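You operate a simulated robot arm through the tools that you are given. There is no shell and no other tool.

You run a simulated robot arm. Do the job below in one go: nothing can be reset, and whatever is moved stays where it is left.

TASK
Run the sand box back, pin it, unload and switch off.
Fine: in that order: the bath all the way home, both pins pushed in, the yellow handle to HOLD, the black switch off.

Only the result counts: the job must be done as asked and must still hold three seconds after the hand-in. Knocking over, shifting, dropping, spilling or breaking anything else fails it.

THE ROBOT
A 7-joint arm with a two-finger gripper, fixed in place. Base frame: the origin is on the floor under the middle of its stand, x ahead of it, y to its left, z up; the work surface is at about z = 940. Readings come in mm, degrees, newtons and seconds.
With the tool pointing down near the work surface it reaches from about 320 to 760 mm from the base axis. Its first joint turns from -166.0 to 166.0 degrees. Payload 1.71 kg.
Tool frame: the origin (TCP) lies between the finger pads and is the grasp point; the fingertips stand 20 mm ahead of it; z points along the fingers, y is the line along which they close. The gripper opens to 96 mm; its body begins 113 mm behind the TCP.
Orientation is told as [roll, pitch, yaw] about the base's x, y, z axes, in that order, counted from this pose: with the fingers straight down and closing along the base's y, the tool's x points along the base's -x, its y along +y and its z along -z.

THE INTERFACE
- The arm moves only by the tool arm_command. Its argument "moves" is a list of rows, each an object of numbers (a shift or turn left out is 0, a gripper value left out holds the last): "grip": the finger opening in mm, from 0 to 96; "tx", "ty", "tz": the shift along the tool's x, y, z in mm; "wx", "wy", "wz": the turn, a rotation vector about the tool's x, y, z in degrees. In form: [{"grip": .., "tx": .., "ty": .., "tz": .., "wx": .., "wy": .., "wz": ..}, ...]. A call has 1 to 20 rows; each row shifts and turns the commanded pose from where the row before left it, along the tool's axes as they then stand. Each row takes 0.2 s and may step no farther than 50 mm and 8.6 degrees from the row before; otherwise, or with a gripper value out of range, the whole call is refused. A pose out of reach is approached as far as the arm can. The call stops where the force on the tool passes 90 N (or 10 N more than at its start, if that is more) or the arm is blocked; 0.2 s more then pass. Each finger travels about 153 mm/s and halts on what it meets, pressing with about 27 N; the grip force reading is that of the motor and also rises with nothing between the fingers. The clock runs only during rows and for 0.2 s after the last one: add rows that do not move to give the fingers time. It gives the time, the measured TCP pose, the force on the tool (base axes), the opening and the grip force at its end, in the units of the frame above (readings bear some noise), with the torque about the TCP (base axes, N m) and any sound that the robot's microphone picked up, and new pictures: "show" is both (left out), scene, wrist or none.
- Cameras (640 x 400 px; columns grow to the right, rows downward): "scene" is fixed at [50.1, 500.9, 1747.7]; the picture's right is [-0.30, -0.95, 0.00], its down [-0.63, 0.20, -0.75] and it looks along [0.72, -0.23, -0.66] (base axes); focal length 372 px, centre (320, 200). "wrist" rides on the gripper at [65, 14, -145] in the tool frame; the picture's right is [-0.21, 0.98, 0.00], its down [-0.88, -0.19, -0.44] and it looks along [-0.43, -0.09, 0.90] (tool axes); focal length 275 px, centre (320, 200). There is no depth. A picture from a camera that has moved, and an enlarged one, comes with that camera's place and axes in the base frame and with its lens.
- raise_lower(by): moves the trunk up (or, below 0, down) by that many mm; the arm rides with it, the base frame stays. It gives what a move gives, with no picture.
- zoom(camera, box): a new picture of the part [left, top, right, bottom] of that camera's present view, enlarged. The clock stands still meanwhile.
- job_done(): hands the job in; it is judged then, once.

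Nothing tells you positions but the pictures and the camera data. Unless the task says otherwise, let go and move clear before handing in.

The tools are called after "Request:" as a command line: name --argument value ..., lists and objects as JSON in quotes. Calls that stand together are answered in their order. arm_command: Moves the arm, as the interface text tells. Its arguments: {"type":"object","properties":{"moves":{"type":"array","items":{"type":"object","properties":{"grip":{"type":"number"},"tx":{"type":"number"},"ty":{"type":"number"},"tz":{"type":"number"},"wx":{"type":"number"},"wy":{"type":"number"},"wz":{"type":"number"}}}},"show":{"type":"string","enum":["both","scene","wrist","none"]}},"required":["moves"]} The other tools are called the same way: raise_lower (by) moves the trunk up or down; zoom (camera, box) takes an enlarged picture of a part of a camera's view; job_done () hands the job in.

At the start:

```text
clock: 0.0
tcp_pos: [345.8, 272.3, 1485.9]
tcp_rot: [0.0, -0.1, 0.1]
contact_force: [0.5, -0.1, 0.5]
wrist_torque: [0.0, -0.04, 0.01]
gripper_width: 95.8
gripper_force: 0.0
trunk travel left (down, up): [-325.0, 61.0]
```

scene: 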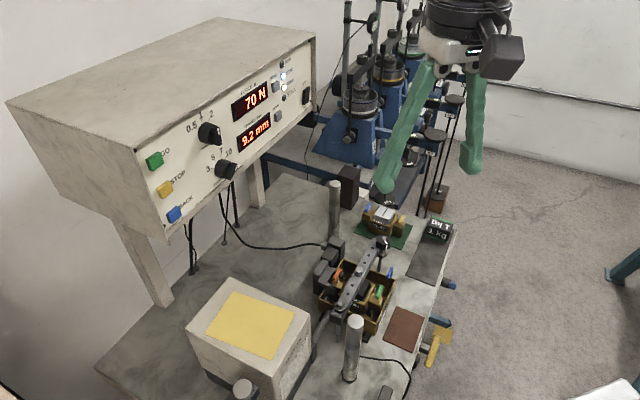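
wrist: 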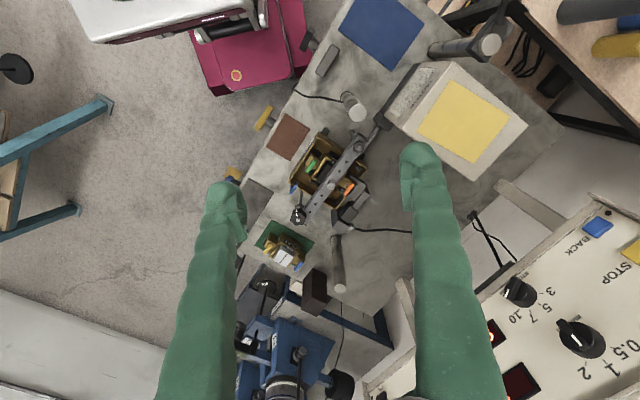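

I see a direct-shear machine with a control panel (GO / STOP / BACK buttons, knobs, displays), a shear box bath on the bench, pins, a yellow handle and more. I will zoom in on the details before moving anything.

Request:
zoom --camera "scene" --box '[120, 60, 320, 240]'

Request:
zoom --camera "scene" --box '[290, 170, 470, 390]'

Request:
zoom --camera "wrist" --box '[220, 60, 420, 300]'

Request:
zoom --camera "scene" --box '[300, 0, 480, 220]'

```text
2.22 times, centred on (220, 150) of scene
camera zoom: at [50.1, 500.9, 1747.7], right [-0.3, -0.95, 0.0], down [-0.63, 0.2, -0.75], along [0.72, -0.23, -0.66], focal length 827 px, centre (542, 311)
```

zoom: 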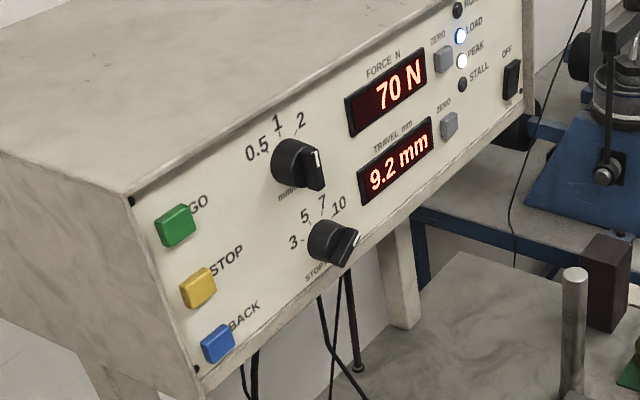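

```text
1.82 times, centred on (380, 280) of scene
camera zoom: at [50.1, 500.9, 1747.7], right [-0.3, -0.95, 0.0], down [-0.63, 0.2, -0.75], along [0.72, -0.23, -0.66], focal length 677 px, centre (211, 54)
```

zoom: 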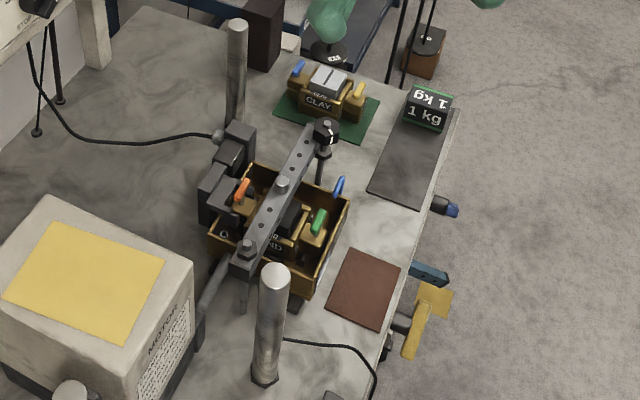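

```text
1.67 times, centred on (320, 180) of wrist
camera zoom: at [279.4, 288.3, 1629.6], right [0.2, 0.98, 0.0], down [0.88, -0.18, 0.44], along [0.43, -0.09, -0.9], focal length 459 px, centre (320, 233)
```

zoom: 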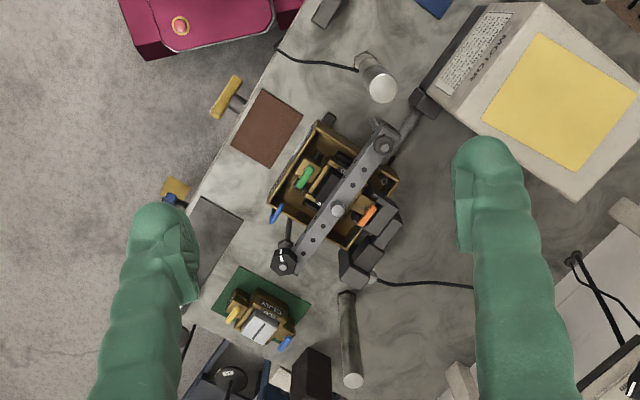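

```text
1.82 times, centred on (390, 110) of scene
camera zoom: at [50.1, 500.9, 1747.7], right [-0.3, -0.95, 0.0], down [-0.63, 0.2, -0.75], along [0.72, -0.23, -0.66], focal length 677 px, centre (193, 364)
```

zoom: 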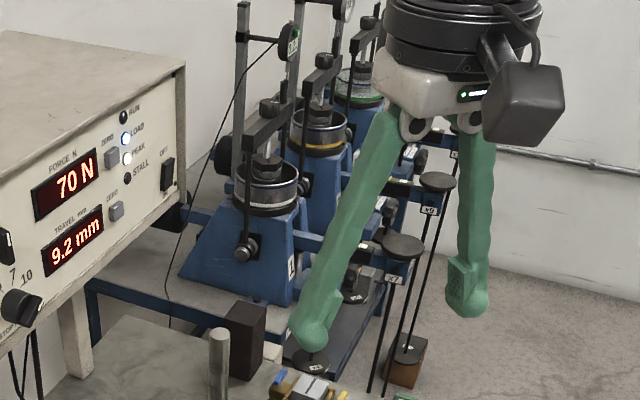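

The panel lies at about 45° to the base on the left, with BACK near (524, 590, 1341) and the black rocker near (772, 300, 1391). I want a closer look at the labels, the pins and the yellow handle.

Request:
zoom --camera "scene" --box '[260, 50, 324, 114]'

Request:
zoom --camera "scene" --box '[310, 230, 410, 330]'

Request:
zoom --camera "scene" --box '[380, 270, 480, 380]'

Request:
zoom --camera "wrist" --box '[270, 110, 390, 240]'

Request:
zoom --camera "wrist" --box '[210, 60, 320, 190]'

Request:
zoom --camera "scene" --box '[130, 130, 250, 240]'

```text
6.25 times, centred on (292, 82) of scene
camera zoom: at [50.1, 500.9, 1747.7], right [-0.3, -0.95, 0.0], down [-0.63, 0.2, -0.75], along [0.72, -0.23, -0.66], focal length 2327 px, centre (495, 938)
```

zoom: 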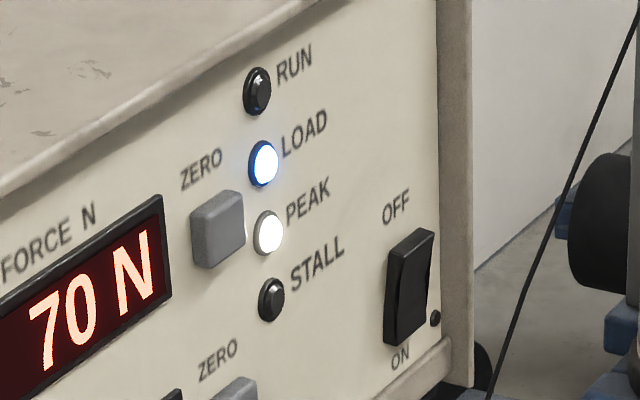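

```text
4.00 times, centred on (360, 280) of scene
camera zoom: at [50.1, 500.9, 1747.7], right [-0.3, -0.95, 0.0], down [-0.63, 0.2, -0.75], along [0.72, -0.23, -0.66], focal length 1489 px, centre (160, -120)
```

zoom: 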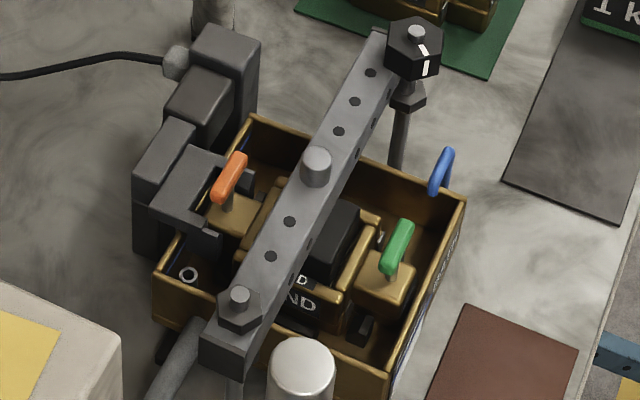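

```text
3.64 times, centred on (430, 325) of scene
camera zoom: at [50.1, 500.9, 1747.7], right [-0.3, -0.95, 0.0], down [-0.63, 0.2, -0.75], along [0.72, -0.23, -0.66], focal length 1354 px, centre (-80, -254)
```

zoom: 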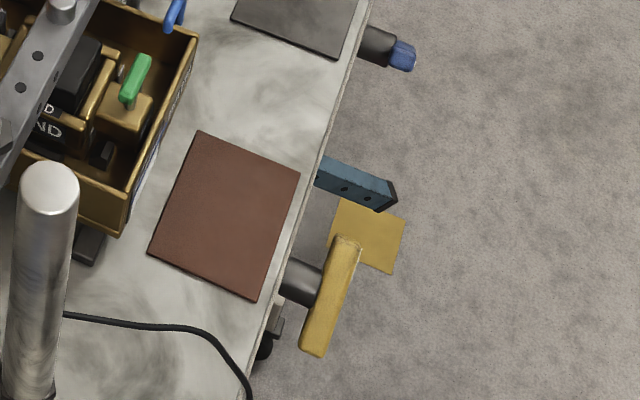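

```text
3.08 times, centred on (330, 175) of wrist
camera zoom: at [279.4, 288.3, 1629.6], right [0.2, 0.98, 0.0], down [0.88, -0.18, 0.44], along [0.43, -0.09, -0.9], focal length 847 px, centre (289, 277)
```

zoom: 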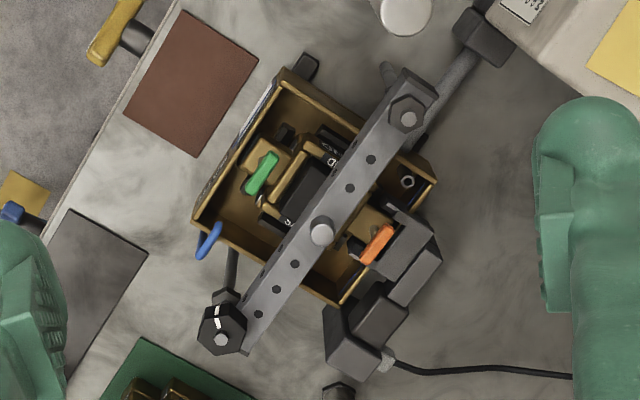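

```text
3.08 times, centred on (265, 125) of wrist
camera zoom: at [279.4, 288.3, 1629.6], right [0.2, 0.98, 0.0], down [0.88, -0.18, 0.44], along [0.43, -0.09, -0.9], focal length 847 px, centre (489, 431)
```

zoom: 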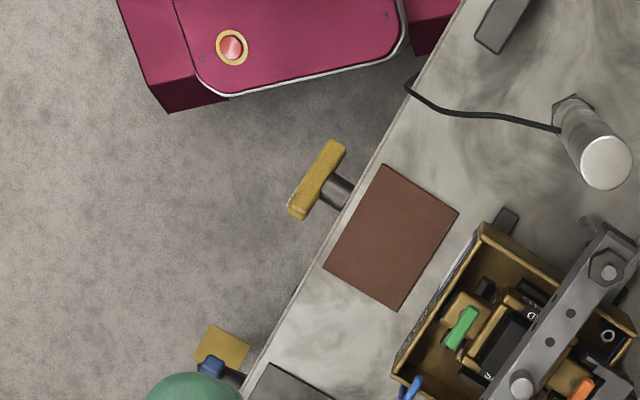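

```text
3.64 times, centred on (190, 185) of scene
camera zoom: at [50.1, 500.9, 1747.7], right [-0.3, -0.95, 0.0], down [-0.63, 0.2, -0.75], along [0.72, -0.23, -0.66], focal length 1354 px, centre (793, 254)
```

zoom: 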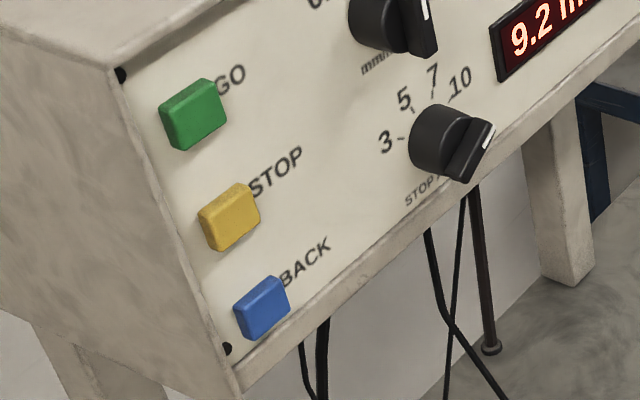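

The rocker has OFF at the top and ON below; the sand box in the bath carries the orange and green pins, and the yellow T-handle sits on the bench front near (364, 134, 945). I start by turning the tool 45° toward the panel with the gripper closed, in place.

Request:
arm_command --moves '[{"grip": 0, "wz": -7.5}, {"wz": -7.5}, {"wz": -7.5}, {"wz": -7.5}, {"wz": -7.5}, {"wz": -7.5}, {}]' --show "both"

```text
clock: 1.6
tcp_pos: [321.7, 273.7, 1491.0]
tcp_rot: [-0.5, -0.6, 45.1]
contact_force: [-0.4, 0.1, -0.5]
wrist_torque: [0.01, -0.03, -0.03]
gripper_width: 0.0
gripper_force: 27.0
trunk travel left (down, up): [-325.0, 61.0]
camera wrist: at [263.9, 237.5, 1633.8], right [-0.55, 0.84, -0.01], down [0.74, 0.49, 0.46], along [0.39, 0.24, -0.89], focal length 275 px, centre (320, 200)
```

scene: 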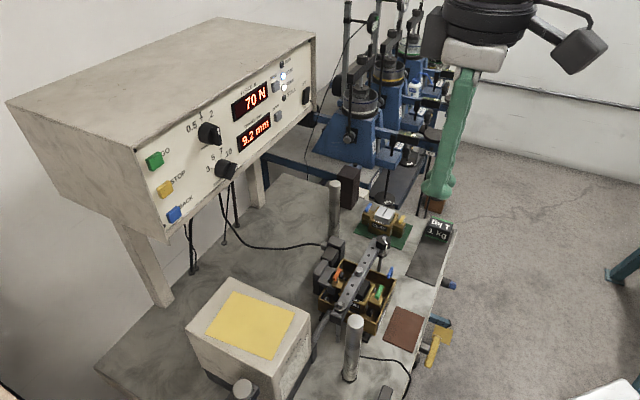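
wrist: 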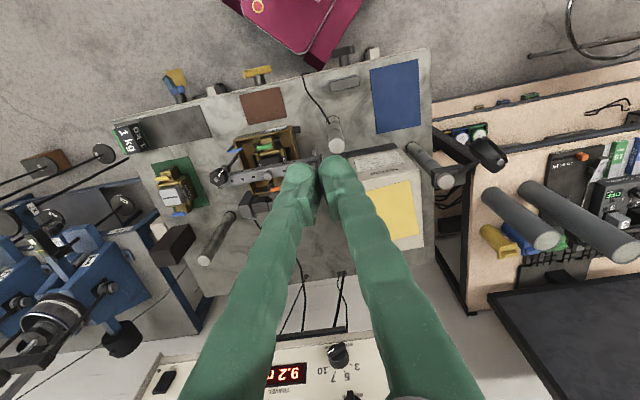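

The whole machine stands turned 45° (depth axis (0.71, 0.71)), and the panel face is about 788 mm deep, with the rocker near (844, 280, 1353). I now pitch the tool up toward the panel while moving forward, in two steps.

Request:
arm_command --moves '[{"tx": -24.5, "ty": 7.3, "tz": 13.6, "wy": -8.2}, {"tx": -22.3, "ty": 7.3, "tz": 17.0, "wy": -8.2}, {"tx": -19.7, "ty": 7.3, "tz": 20.0, "wy": -8.2}, {"tx": -16.6, "ty": 7.3, "tz": 22.6, "wy": -8.2}, {"tx": -13.2, "ty": 7.3, "tz": 24.7, "wy": -8.2}, {"tx": -9.6, "ty": 7.3, "tz": 26.3, "wy": -8.2}]' --show "both"

```text
clock: 3.0
tcp_pos: [398.1, 408.4, 1410.7]
tcp_rot: [-1.0, -49.9, 45.9]
contact_force: [-0.7, -0.1, 0.0]
wrist_torque: [-0.01, 0.01, -0.01]
gripper_width: 0.0
gripper_force: 27.5
trunk travel left (down, up): [-325.0, 61.0]
camera wrist: at [279.6, 309.7, 1452.8], right [-0.6, 0.79, 0.15], down [0.28, 0.04, 0.96], along [0.75, 0.62, -0.24], focal length 275 px, centre (320, 200)
```

scene: 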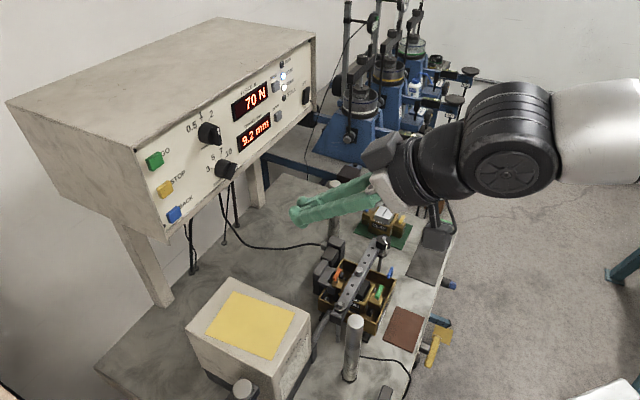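
wrist: 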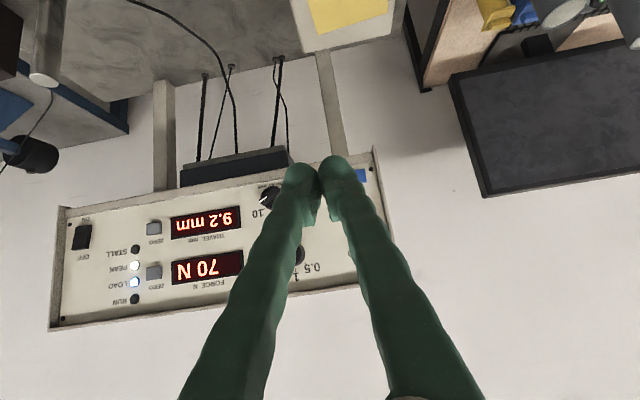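

The panel is fully visible from the wrist (upside down), and both views put BACK at about (524, 590, 1342). I finish the pitch to horizontal and stop about 65 mm short of the button.

Request:
arm_command --moves '[{"tx": -6.2, "ty": 7.9, "tz": 28.8, "wy": -8.0}, {"tx": -2.1, "ty": 7.9, "tz": 29.3, "wy": -8.0}, {"tx": 2.0, "ty": 7.9, "tz": 29.3, "wy": -8.0}, {"tx": 6.1, "ty": 7.9, "tz": 28.8, "wy": -8.0}, {"tx": 10.0, "ty": 7.9, "tz": 27.6, "wy": -8.0}, {}]' --show "both"

```text
clock: 4.4
tcp_pos: [457.0, 479.4, 1340.0]
tcp_rot: [-15.6, -79.9, 56.9]
contact_force: [-0.4, -0.3, 0.3]
wrist_torque: [0.0, 0.04, 0.02]
gripper_width: 0.1
gripper_force: 26.7
out of reach, approached as far as the arm can: row 2, 3
trunk travel left (down, up): [-325.0, 61.0]
camera wrist: at [334.9, 387.1, 1298.6], right [-0.63, 0.76, 0.16], down [-0.12, -0.3, 0.95], along [0.77, 0.58, 0.28], focal length 275 px, centre (320, 200)
```

scene: 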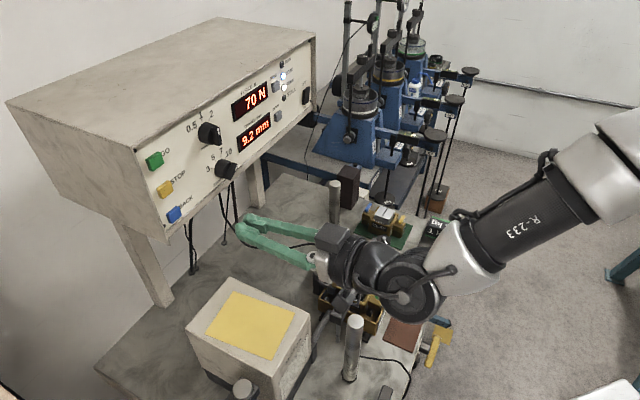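
wrist: 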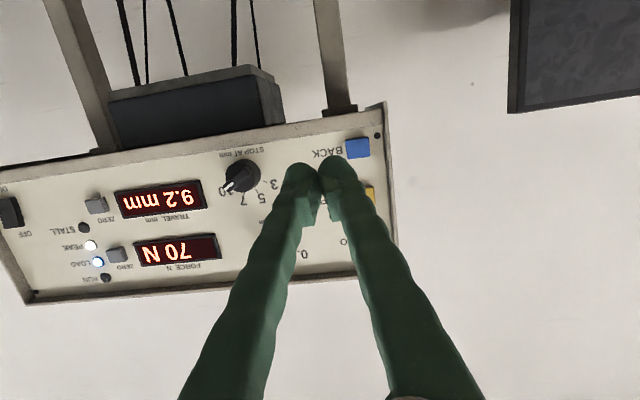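

The tool is nearly horizontal (about 10° down, heading 41°), which is good enough for a push. The tips now need about +39 mm sideways, 25 mm up and forward; I line up with BACK and stop roughly 30 mm short of the face.

Request:
arm_command --moves '[{"tx": -12.3, "ty": 19.3, "tz": 20}, {"tx": -12.3, "ty": 19.3, "tz": 20}, {"tz": 15}, {"tz": 15}]' --show "both"

```text
clock: 5.4
tcp_pos: [488.6, 558.5, 1349.1]
tcp_rot: [-15.4, -79.7, 56.5]
contact_force: [-0.3, -0.2, -0.2]
wrist_torque: [-0.01, 0.03, 0.04]
gripper_width: 0.0
gripper_force: 26.9
trunk travel left (down, up): [-325.0, 61.0]
camera wrist: at [365.5, 466.5, 1307.0], right [-0.63, 0.76, 0.16], down [-0.12, -0.3, 0.95], along [0.77, 0.57, 0.28], focal length 275 px, centre (320, 200)
```

scene: 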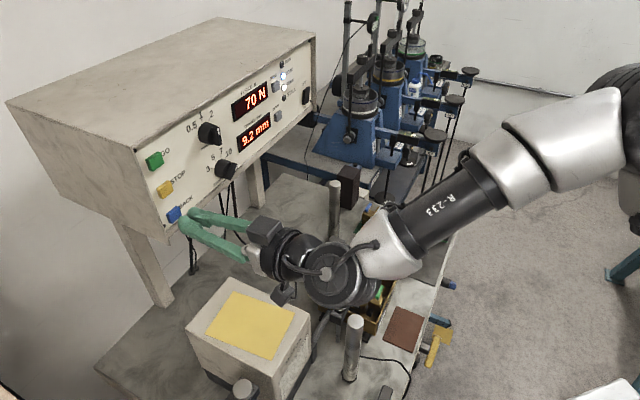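
wrist: 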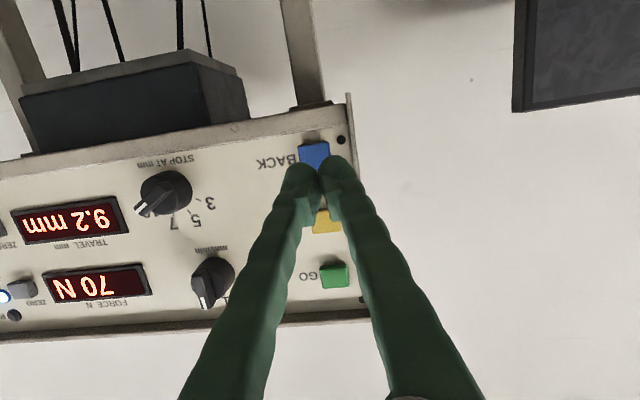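

The fingertips are about 30 mm from the blue BACK button and their push line lands on it. I advance 20 mm in small steps, then watch the force.

Request:
arm_command --moves '[{"tz": 5}, {"tz": 5}, {"tz": 5}, {"tz": 3}]' --show "both"

```text
clock: 6.4
tcp_pos: [501.7, 569.4, 1347.8]
tcp_rot: [-15.5, -79.8, 56.6]
contact_force: [0.0, 1.2, 0.3]
wrist_torque: [0.0, -0.01, 0.0]
gripper_width: 0.0
gripper_force: 27.3
trunk travel left (down, up): [-325.0, 61.0]
camera wrist: at [378.0, 477.5, 1304.8], right [-0.63, 0.76, 0.16], down [-0.12, -0.3, 0.95], along [0.77, 0.57, 0.28], focal length 275 px, centre (320, 200)
```

scene: 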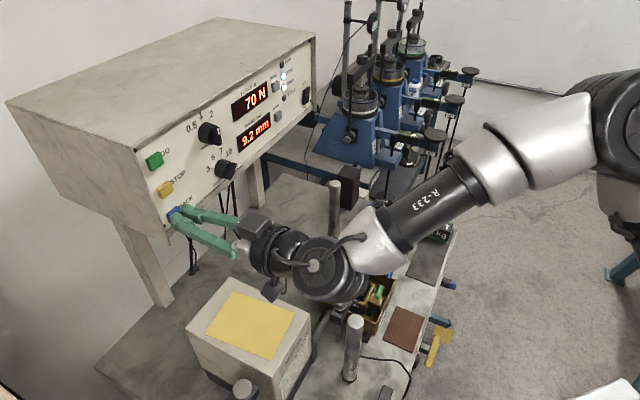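
wrist: 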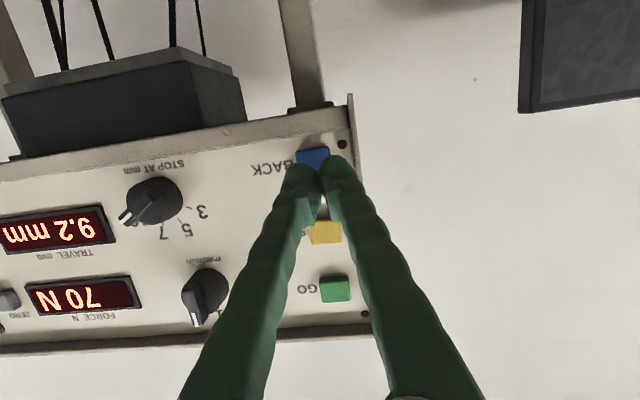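

The tips are just touching the button area (about 1 N). I press further in 2 mm steps while watching force and travel.

Request:
arm_command --moves '[{"tz": 2}, {"tz": 2}]' --show "wrist"

```text
clock: 7.0
tcp_pos: [505.2, 572.6, 1346.0]
tcp_rot: [-15.5, -79.8, 56.7]
contact_force: [0.4, 1.2, -0.3]
wrist_torque: [0.02, -0.01, 0.04]
gripper_width: 0.0
gripper_force: 26.9
trunk travel left (down, up): [-325.0, 61.0]
camera wrist: at [381.3, 480.1, 1303.9], right [-0.63, 0.76, 0.16], down [-0.12, -0.3, 0.95], along [0.77, 0.57, 0.28], focal length 275 px, centre (320, 200)
```

wrist: 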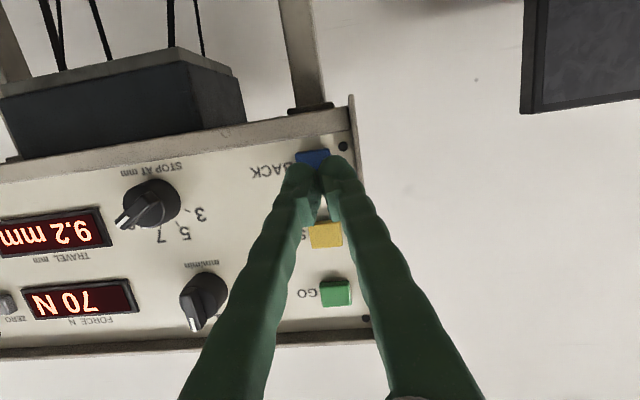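

Request:
arm_command --moves '[{"tz": 2}, {"tz": 2}]' --show "wrist"

```text
clock: 7.6
tcp_pos: [506.9, 575.5, 1344.8]
tcp_rot: [-15.3, -79.9, 56.6]
contact_force: [0.5, 0.3, -0.1]
wrist_torque: [0.0, -0.03, 0.0]
gripper_width: 0.0
gripper_force: 27.0
trunk travel left (down, up): [-325.0, 61.0]
camera wrist: at [384.1, 482.8, 1303.2], right [-0.63, 0.76, 0.16], down [-0.12, -0.3, 0.95], along [0.77, 0.58, 0.28], focal length 275 px, centre (320, 200)
```

wrist: 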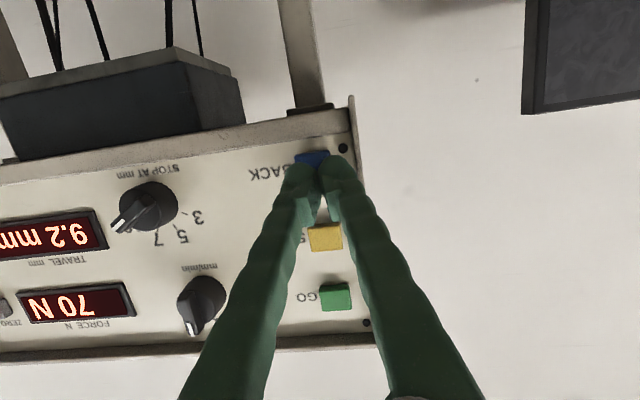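

No contact yet, only noise in the force. I keep advancing in small steps.

Request:
arm_command --moves '[{"tz": 2}, {"tz": 2}]' --show "wrist"

```text
clock: 8.2
tcp_pos: [510.6, 577.4, 1344.1]
tcp_rot: [-15.3, -79.8, 56.6]
contact_force: [0.3, 0.3, -0.7]
wrist_torque: [0.01, -0.01, -0.02]
gripper_width: 0.1
gripper_force: 27.2
trunk travel left (down, up): [-325.0, 61.0]
camera wrist: at [387.1, 485.5, 1302.6], right [-0.63, 0.76, 0.16], down [-0.12, -0.3, 0.95], along [0.77, 0.58, 0.28], focal length 275 px, centre (320, 200)
```

wrist: 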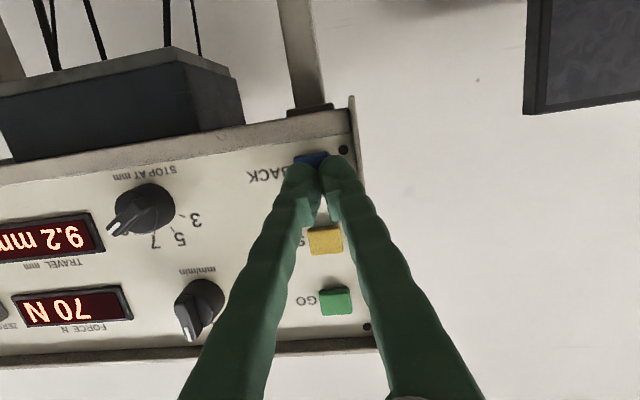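

Request:
arm_command --moves '[{"tz": 2}, {"tz": 2}]' --show "wrist"

Request:
zoom --camera "scene" --box '[130, 160, 250, 260]'

```text
clock: 8.8
tcp_pos: [513.5, 580.3, 1344.6]
tcp_rot: [-15.4, -79.8, 56.6]
contact_force: [-1.2, -1.1, 0.0]
wrist_torque: [-0.02, 0.02, 0.02]
gripper_width: 0.1
gripper_force: 27.2
trunk travel left (down, up): [-325.0, 61.0]
heard: click
camera wrist: at [390.0, 487.7, 1302.0], right [-0.63, 0.76, 0.16], down [-0.12, -0.3, 0.95], along [0.77, 0.57, 0.28], focal length 275 px, centre (320, 200)
```

wrist: 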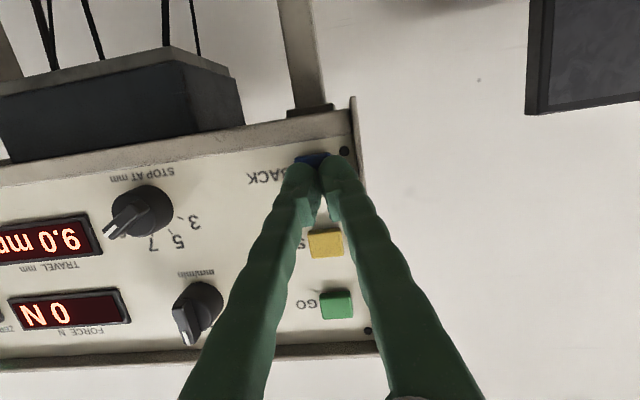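

```text
4.00 times, centred on (190, 210) of scene
camera zoom: at [50.1, 500.9, 1747.7], right [-0.3, -0.95, 0.0], down [-0.63, 0.2, -0.75], along [0.72, -0.23, -0.66], focal length 1489 px, centre (840, 160)
```

zoom: 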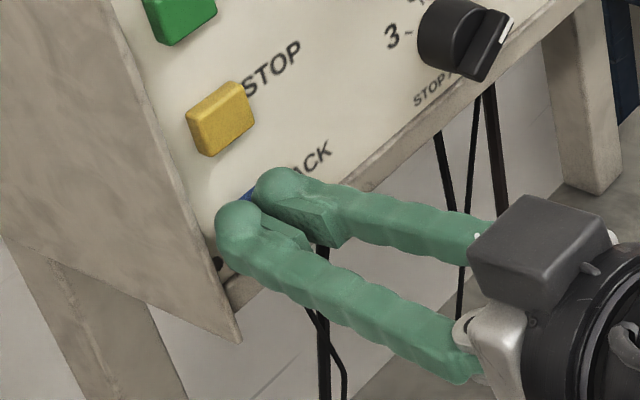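

A click was heard; the travel reads 9.0 mm and the force has dropped to 0 N, so the bath is running back. I hold the button and let time pass.

Request:
arm_command --moves '[{}, {}, {}, {}, {}, {}, {}, {}, {}, {}]' --show "wrist"

```text
clock: 11.0
tcp_pos: [513.8, 579.2, 1343.6]
tcp_rot: [-15.4, -79.8, 56.6]
contact_force: [-1.0, -1.7, -1.2]
wrist_torque: [0.02, 0.0, 0.02]
gripper_width: 0.0
gripper_force: 27.1
trunk travel left (down, up): [-325.0, 61.0]
camera wrist: at [390.0, 487.7, 1302.1], right [-0.63, 0.76, 0.16], down [-0.12, -0.3, 0.95], along [0.77, 0.57, 0.28], focal length 275 px, centre (320, 200)
```

wrist: 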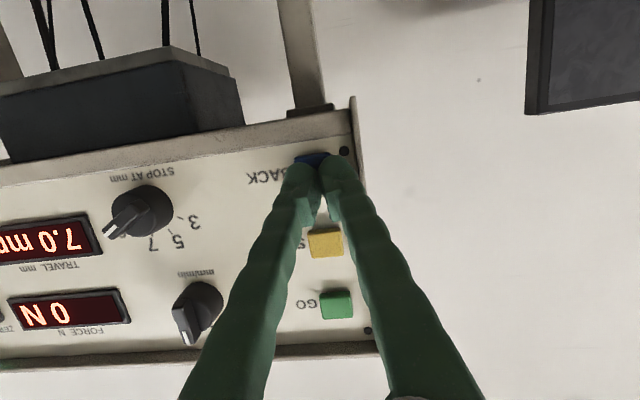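

It runs back at about 0.9 mm/s while the button is held. I keep holding.

Request:
arm_command --moves '[{}, {}, {}, {}, {}, {}, {}, {}, {}, {}, {}, {}, {}, {}, {}, {}, {}, {}, {}, {}]' --show "wrist"

Request:
arm_command --moves '[{}, {}, {}, {}, {}, {}, {}, {}, {}, {}, {}, {}, {}, {}, {}, {}, {}, {}, {}, {}]' --show "both"

```text
clock: 15.2
tcp_pos: [512.7, 579.2, 1342.9]
tcp_rot: [-15.4, -79.8, 56.6]
contact_force: [-1.8, -1.1, 0.7]
wrist_torque: [-0.03, -0.04, 0.0]
gripper_width: 0.0
gripper_force: 27.5
trunk travel left (down, up): [-325.0, 61.0]
camera wrist: at [390.0, 487.8, 1302.1], right [-0.63, 0.76, 0.16], down [-0.12, -0.3, 0.95], along [0.77, 0.57, 0.28], focal length 275 px, centre (320, 200)
```

wrist: 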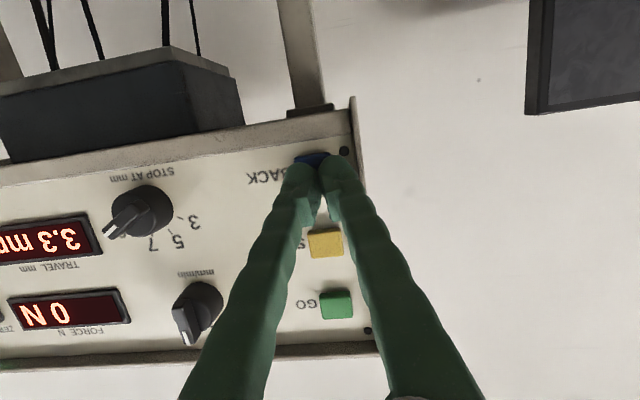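

```text
clock: 19.4
tcp_pos: [514.0, 580.1, 1345.4]
tcp_rot: [-15.4, -79.7, 56.6]
contact_force: [-1.4, -1.2, -0.7]
wrist_torque: [0.01, -0.03, 0.03]
gripper_width: 0.5
gripper_force: 26.6
trunk travel left (down, up): [-325.0, 61.0]
camera wrist: at [390.0, 487.8, 1302.1], right [-0.63, 0.76, 0.16], down [-0.12, -0.3, 0.95], along [0.77, 0.57, 0.28], focal length 275 px, centre (320, 200)
```

scene: 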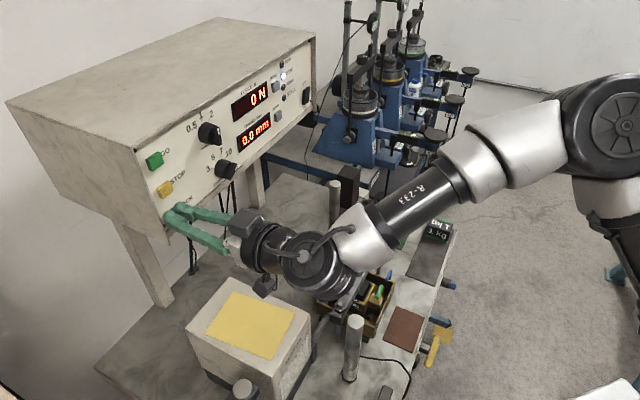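
wrist: 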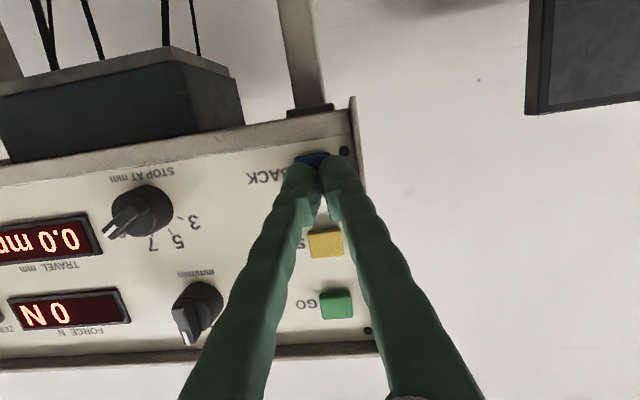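

The travel shows 0.0 mm. I hold another moment to be sure it is at the stop and does not keep moving.

Request:
arm_command --moves '[{}, {}, {}, {}, {}, {}, {}]' --show "wrist"

Request:
zoom --camera "scene" --box '[220, 60, 320, 160]'

```text
clock: 21.0
tcp_pos: [513.5, 580.7, 1343.5]
tcp_rot: [-15.4, -79.8, 56.6]
contact_force: [-2.1, -1.4, -0.1]
wrist_torque: [0.01, 0.0, 0.02]
gripper_width: 0.0
gripper_force: 27.2
trunk travel left (down, up): [-325.0, 61.0]
camera wrist: at [390.0, 487.8, 1302.1], right [-0.63, 0.76, 0.16], down [-0.12, -0.3, 0.95], along [0.77, 0.57, 0.28], focal length 275 px, centre (320, 200)
```

wrist: 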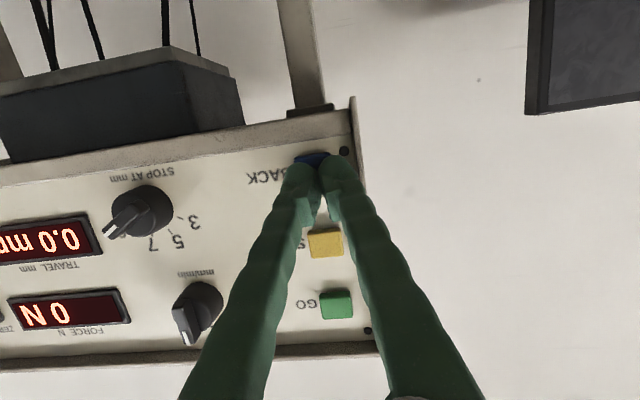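

```text
4.00 times, centred on (270, 110) of scene
camera zoom: at [50.1, 500.9, 1747.7], right [-0.3, -0.95, 0.0], down [-0.63, 0.2, -0.75], along [0.72, -0.23, -0.66], focal length 1489 px, centre (520, 560)
```

zoom: 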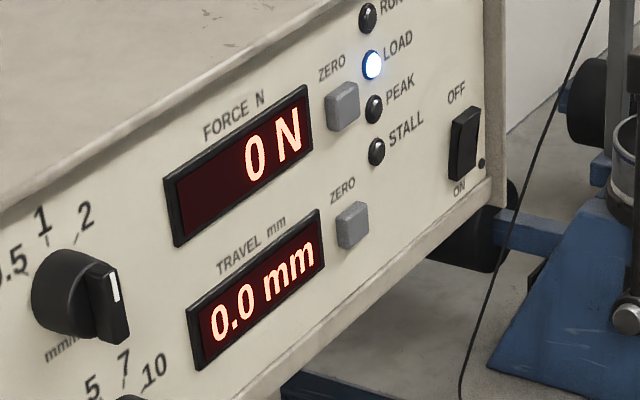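

The bath is home (0.0 mm, stable). I back off the button and swing the tool down toward a position high above the sand box.

Request:
arm_command --moves '[{"tz": -15}, {"tz": -40}, {"tz": -40}, {"tz": -40}, {"tx": 9.3, "ty": -23.2, "tz": -14.6, "wy": 8}, {"tx": 11.2, "ty": -23.2, "tz": -13.2, "wy": 8}, {"tx": 12.9, "ty": -23.2, "tz": -11.5, "wy": 8}, {"tx": 14.4, "ty": -23.2, "tz": -9.6, "wy": 8}]' --show "both"

```text
clock: 22.8
tcp_pos: [430.4, 379.4, 1342.9]
tcp_rot: [-3.9, -47.9, 44.3]
contact_force: [-0.4, -1.2, 0.3]
wrist_torque: [0.05, 0.04, 0.07]
gripper_width: 0.0
gripper_force: 27.1
trunk travel left (down, up): [-325.0, 61.0]
camera wrist: at [306.1, 293.2, 1388.6], right [-0.55, 0.83, 0.11], down [0.29, 0.06, 0.96], along [0.79, 0.56, -0.27], focal length 275 px, centre (320, 200)
```

scene: 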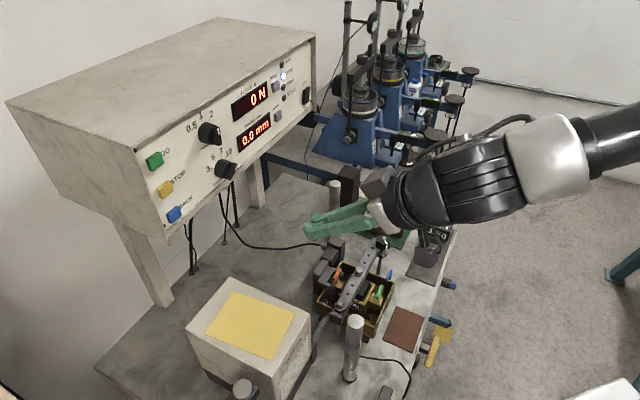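
wrist: 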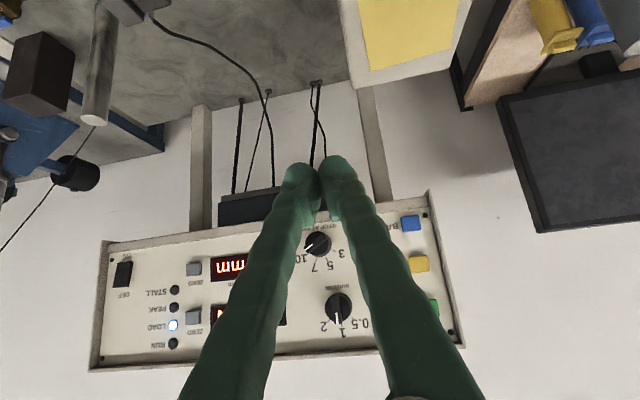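

I continue lowering the pitch to tool-down and moving over the bath so the wrist camera can look at the pins.

Request:
arm_command --moves '[{"tx": 20.2, "ty": -23.3, "tz": -9.3, "wy": 8}, {"tx": 21.3, "ty": -23.3, "tz": -6.4, "wy": 8}, {"tx": 22.0, "ty": -23.3, "tz": -3.3, "wy": 8}, {"tx": 22.2, "ty": -23.3, "tz": -0.3, "wy": 8}, {"tx": 22.0, "ty": -23.3, "tz": 2.8, "wy": 8}, {"tx": 21.4, "ty": -23.3, "tz": 5.9, "wy": 8}, {}]' --show "both"

Request:
zoom --camera "wrist" --box '[180, 30, 400, 230]'

```text
clock: 24.4
tcp_pos: [428.7, 193.3, 1297.3]
tcp_rot: [-2.8, 0.1, 41.4]
contact_force: [-1.3, 0.6, -0.5]
wrist_torque: [0.02, -0.03, 0.02]
gripper_width: 0.0
gripper_force: 27.3
trunk travel left (down, up): [-325.0, 61.0]
camera wrist: at [367.0, 166.7, 1440.0], right [-0.49, 0.87, -0.05], down [0.77, 0.46, 0.45], along [0.41, 0.19, -0.89], focal length 275 px, centre (320, 200)
```

scene: 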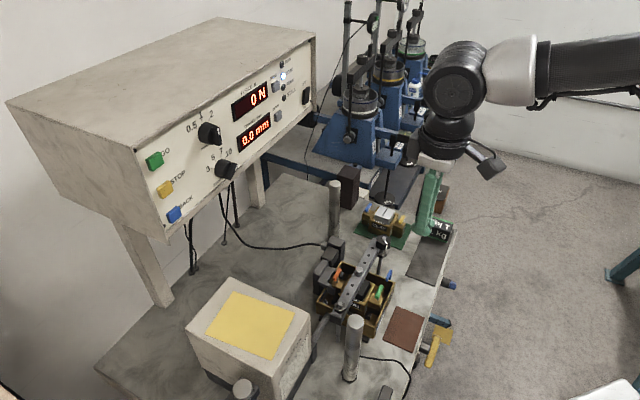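
wrist: 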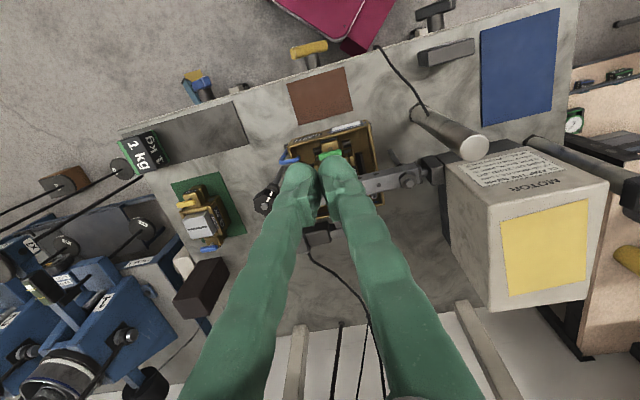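

```text
2.00 times, centred on (290, 130) of wrist
camera zoom: at [367.0, 166.7, 1440.0], right [-0.49, 0.87, -0.05], down [0.77, 0.46, 0.45], along [0.41, 0.19, -0.89], focal length 551 px, centre (380, 340)
```

zoom: 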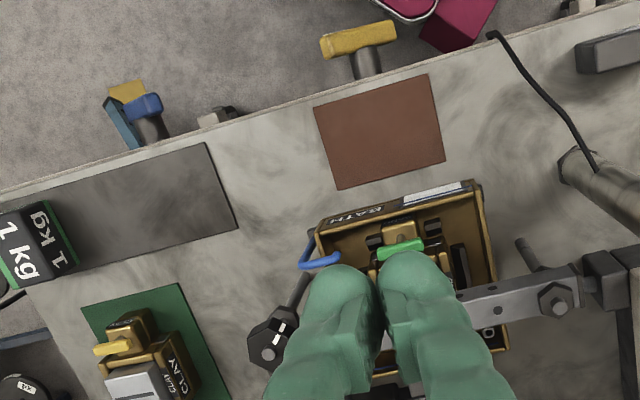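

The bath is now unobstructed in the scene view, so I zoom there to locate the pins after the run-back.

Request:
zoom --camera "scene" --box '[320, 240, 400, 320]'

Request:
zoom --camera "scene" --box '[400, 260, 470, 380]'

Request:
arm_command --moves '[{"grip": 96, "tx": 20}, {"tx": 20}, {}, {}]' --show "wrist"

Request:
zoom --camera "wrist" --box '[260, 90, 420, 230]'

Request:
zoom --camera "wrist" --box '[170, 20, 370, 120]'

```text
5.00 times, centred on (360, 280) of scene
camera zoom: at [50.1, 500.9, 1747.7], right [-0.3, -0.95, 0.0], down [-0.63, 0.2, -0.75], along [0.72, -0.23, -0.66], focal length 1862 px, centre (120, -200)
```

zoom: 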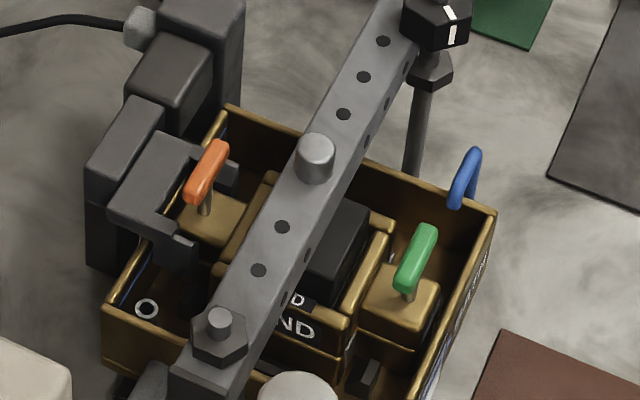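

```text
3.33 times, centred on (435, 320) of scene
camera zoom: at [50.1, 500.9, 1747.7], right [-0.3, -0.95, 0.0], down [-0.63, 0.2, -0.75], along [0.72, -0.23, -0.66], focal length 1241 px, centre (-63, -200)
```

zoom: 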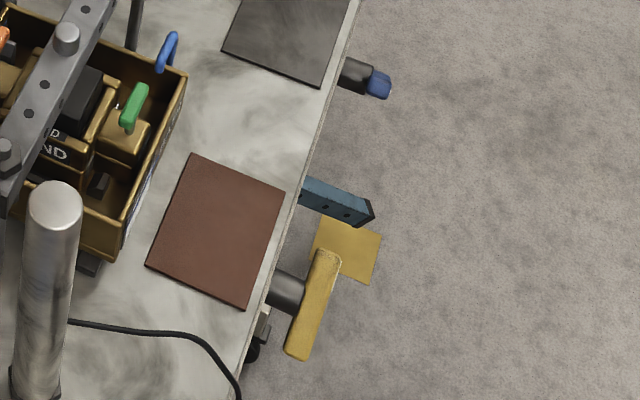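

```text
clock: 25.4
tcp_pos: [401.4, 168.0, 1296.0]
tcp_rot: [-2.8, 0.0, 41.4]
contact_force: [-0.2, -0.1, 0.0]
wrist_torque: [0.06, -0.04, 0.02]
gripper_width: 96.0
gripper_force: 0.2
trunk travel left (down, up): [-325.0, 61.0]
camera wrist: at [338.0, 141.2, 1439.3], right [-0.49, 0.87, -0.05], down [0.77, 0.46, 0.45], along [0.42, 0.19, -0.89], focal length 275 px, centre (320, 200)
```

wrist: 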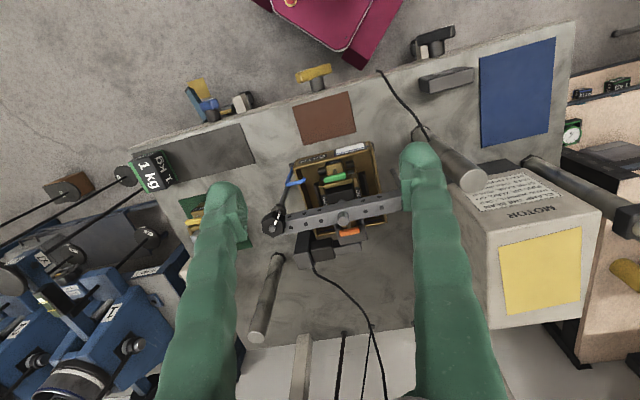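

```text
2.86 times, centred on (340, 160) of wrist
camera zoom: at [338.0, 141.2, 1439.3], right [-0.49, 0.87, -0.05], down [0.77, 0.46, 0.45], along [0.42, 0.19, -0.89], focal length 786 px, centre (263, 314)
```

zoom: 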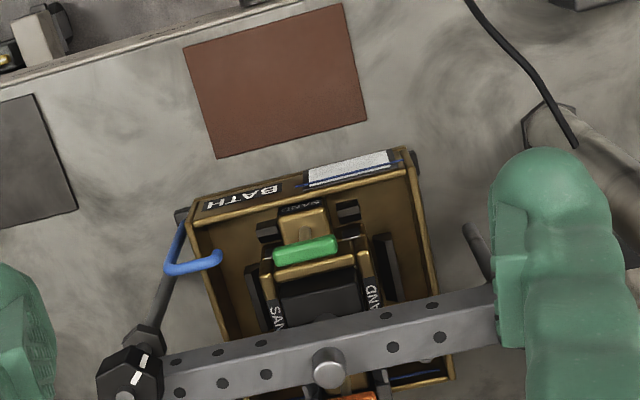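

```text
3.20 times, centred on (270, 70) of wrist
camera zoom: at [338.0, 141.2, 1439.3], right [-0.49, 0.87, -0.05], down [0.77, 0.46, 0.45], along [0.42, 0.19, -0.89], focal length 881 px, centre (480, 616)
```

zoom: 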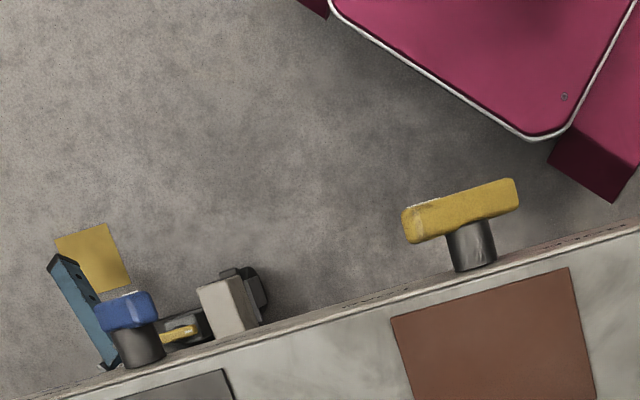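

Both views agree: green pin flag ≈ (478, 226, 1046), orange pin flag ≈ (550, 299, 1046), with the loading beam (top ≈ 1085) between them. I square the tool to the machine, close the fingers and move to above the green pin.

Request:
arm_command --moves '[{"grip": 0, "wx": -2.8, "wz": -3.6}, {"tx": -24, "ty": -3.3, "tz": 20}, {"tx": -24, "ty": -3.3, "tz": 20}, {"tx": -24, "ty": -3.3, "tz": 20}, {"tx": -23, "ty": -3.3, "tz": 20}, {}]' --show "both"

```text
clock: 26.8
tcp_pos: [475.8, 225.9, 1218.2]
tcp_rot: [0.1, -0.1, 45.0]
contact_force: [-0.5, 0.5, -0.4]
wrist_torque: [0.0, -0.04, -0.01]
gripper_width: 0.0
gripper_force: 26.5
trunk travel left (down, up): [-325.0, 61.0]
camera wrist: at [420.7, 189.0, 1361.8], right [-0.55, 0.84, 0.0], down [0.75, 0.49, 0.44], along [0.37, 0.24, -0.9], focal length 275 px, centre (320, 200)
```

scene: 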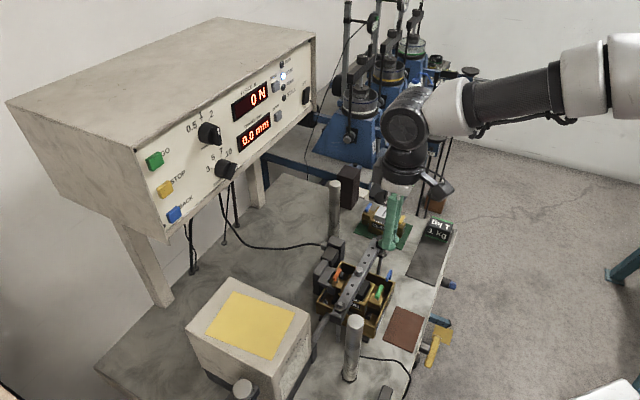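
wrist: 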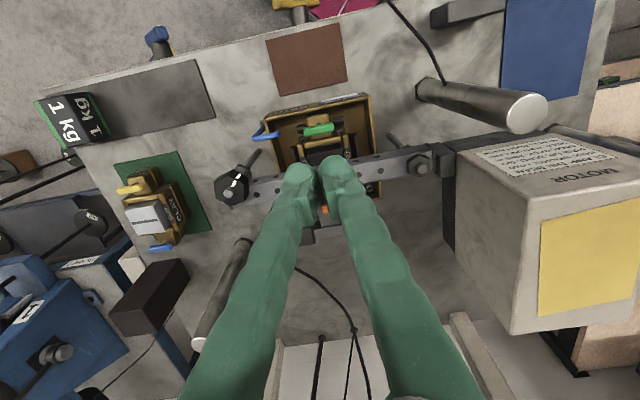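

The closed fingers are directly over the green pin within a couple of millimetres. I descend to about 18 mm above it and check alignment.

Request:
arm_command --moves '[{"ty": -1, "tz": 35}, {"ty": -1, "tz": 35}, {"tz": 35}, {"tz": 20}]' --show "both"

Request:
zoom --camera "scene" --box '[320, 220, 420, 320]'

Request:
zoom --camera "wrist" --box '[240, 100, 400, 200]'

```text
clock: 27.8
tcp_pos: [478.5, 222.1, 1092.3]
tcp_rot: [0.0, -0.1, 45.1]
contact_force: [0.3, 0.8, -0.3]
wrist_torque: [-0.04, -0.01, -0.01]
gripper_width: 0.0
gripper_force: 27.0
trunk travel left (down, up): [-325.0, 61.0]
camera wrist: at [421.9, 187.1, 1236.3], right [-0.55, 0.84, 0.0], down [0.75, 0.49, 0.44], along [0.37, 0.24, -0.9], focal length 275 px, centre (320, 200)
```

scene: 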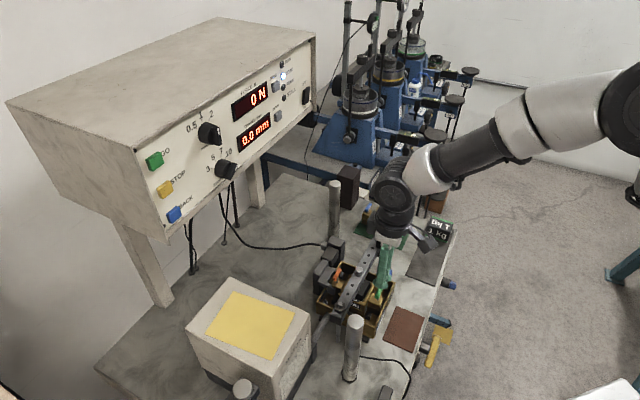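
wrist: 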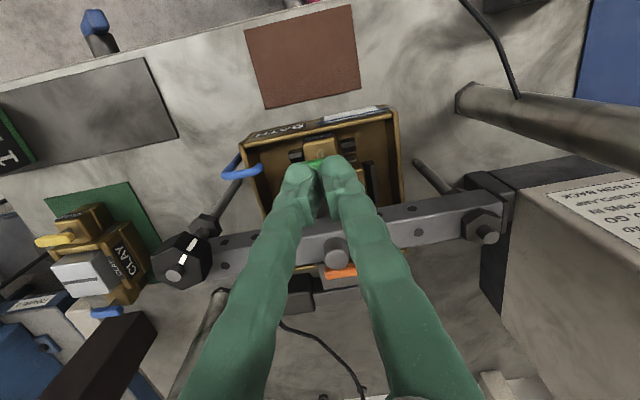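

```text
4.00 times, centred on (370, 270) of scene
camera zoom: at [50.1, 500.9, 1747.7], right [-0.3, -0.95, 0.0], down [-0.63, 0.2, -0.75], along [0.72, -0.23, -0.66], focal length 1489 px, centre (120, -80)
```

zoom: 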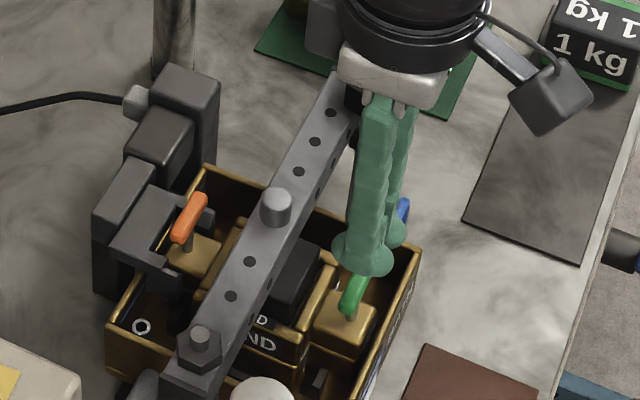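

```text
4.00 times, centred on (320, 150) of wrist
camera zoom: at [421.9, 187.1, 1236.3], right [-0.55, 0.84, 0.0], down [0.75, 0.49, 0.44], along [0.37, 0.24, -0.9], focal length 1101 px, centre (320, 400)
```

zoom: 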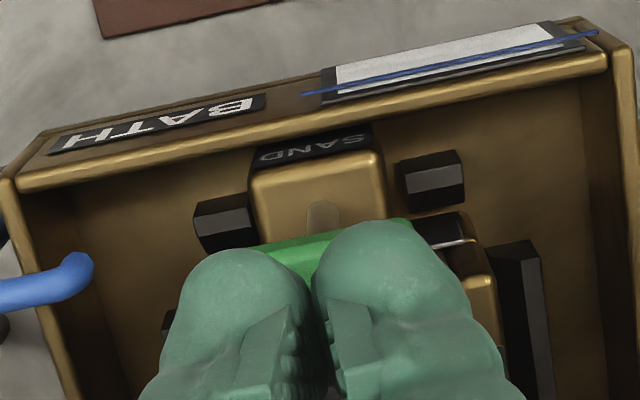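

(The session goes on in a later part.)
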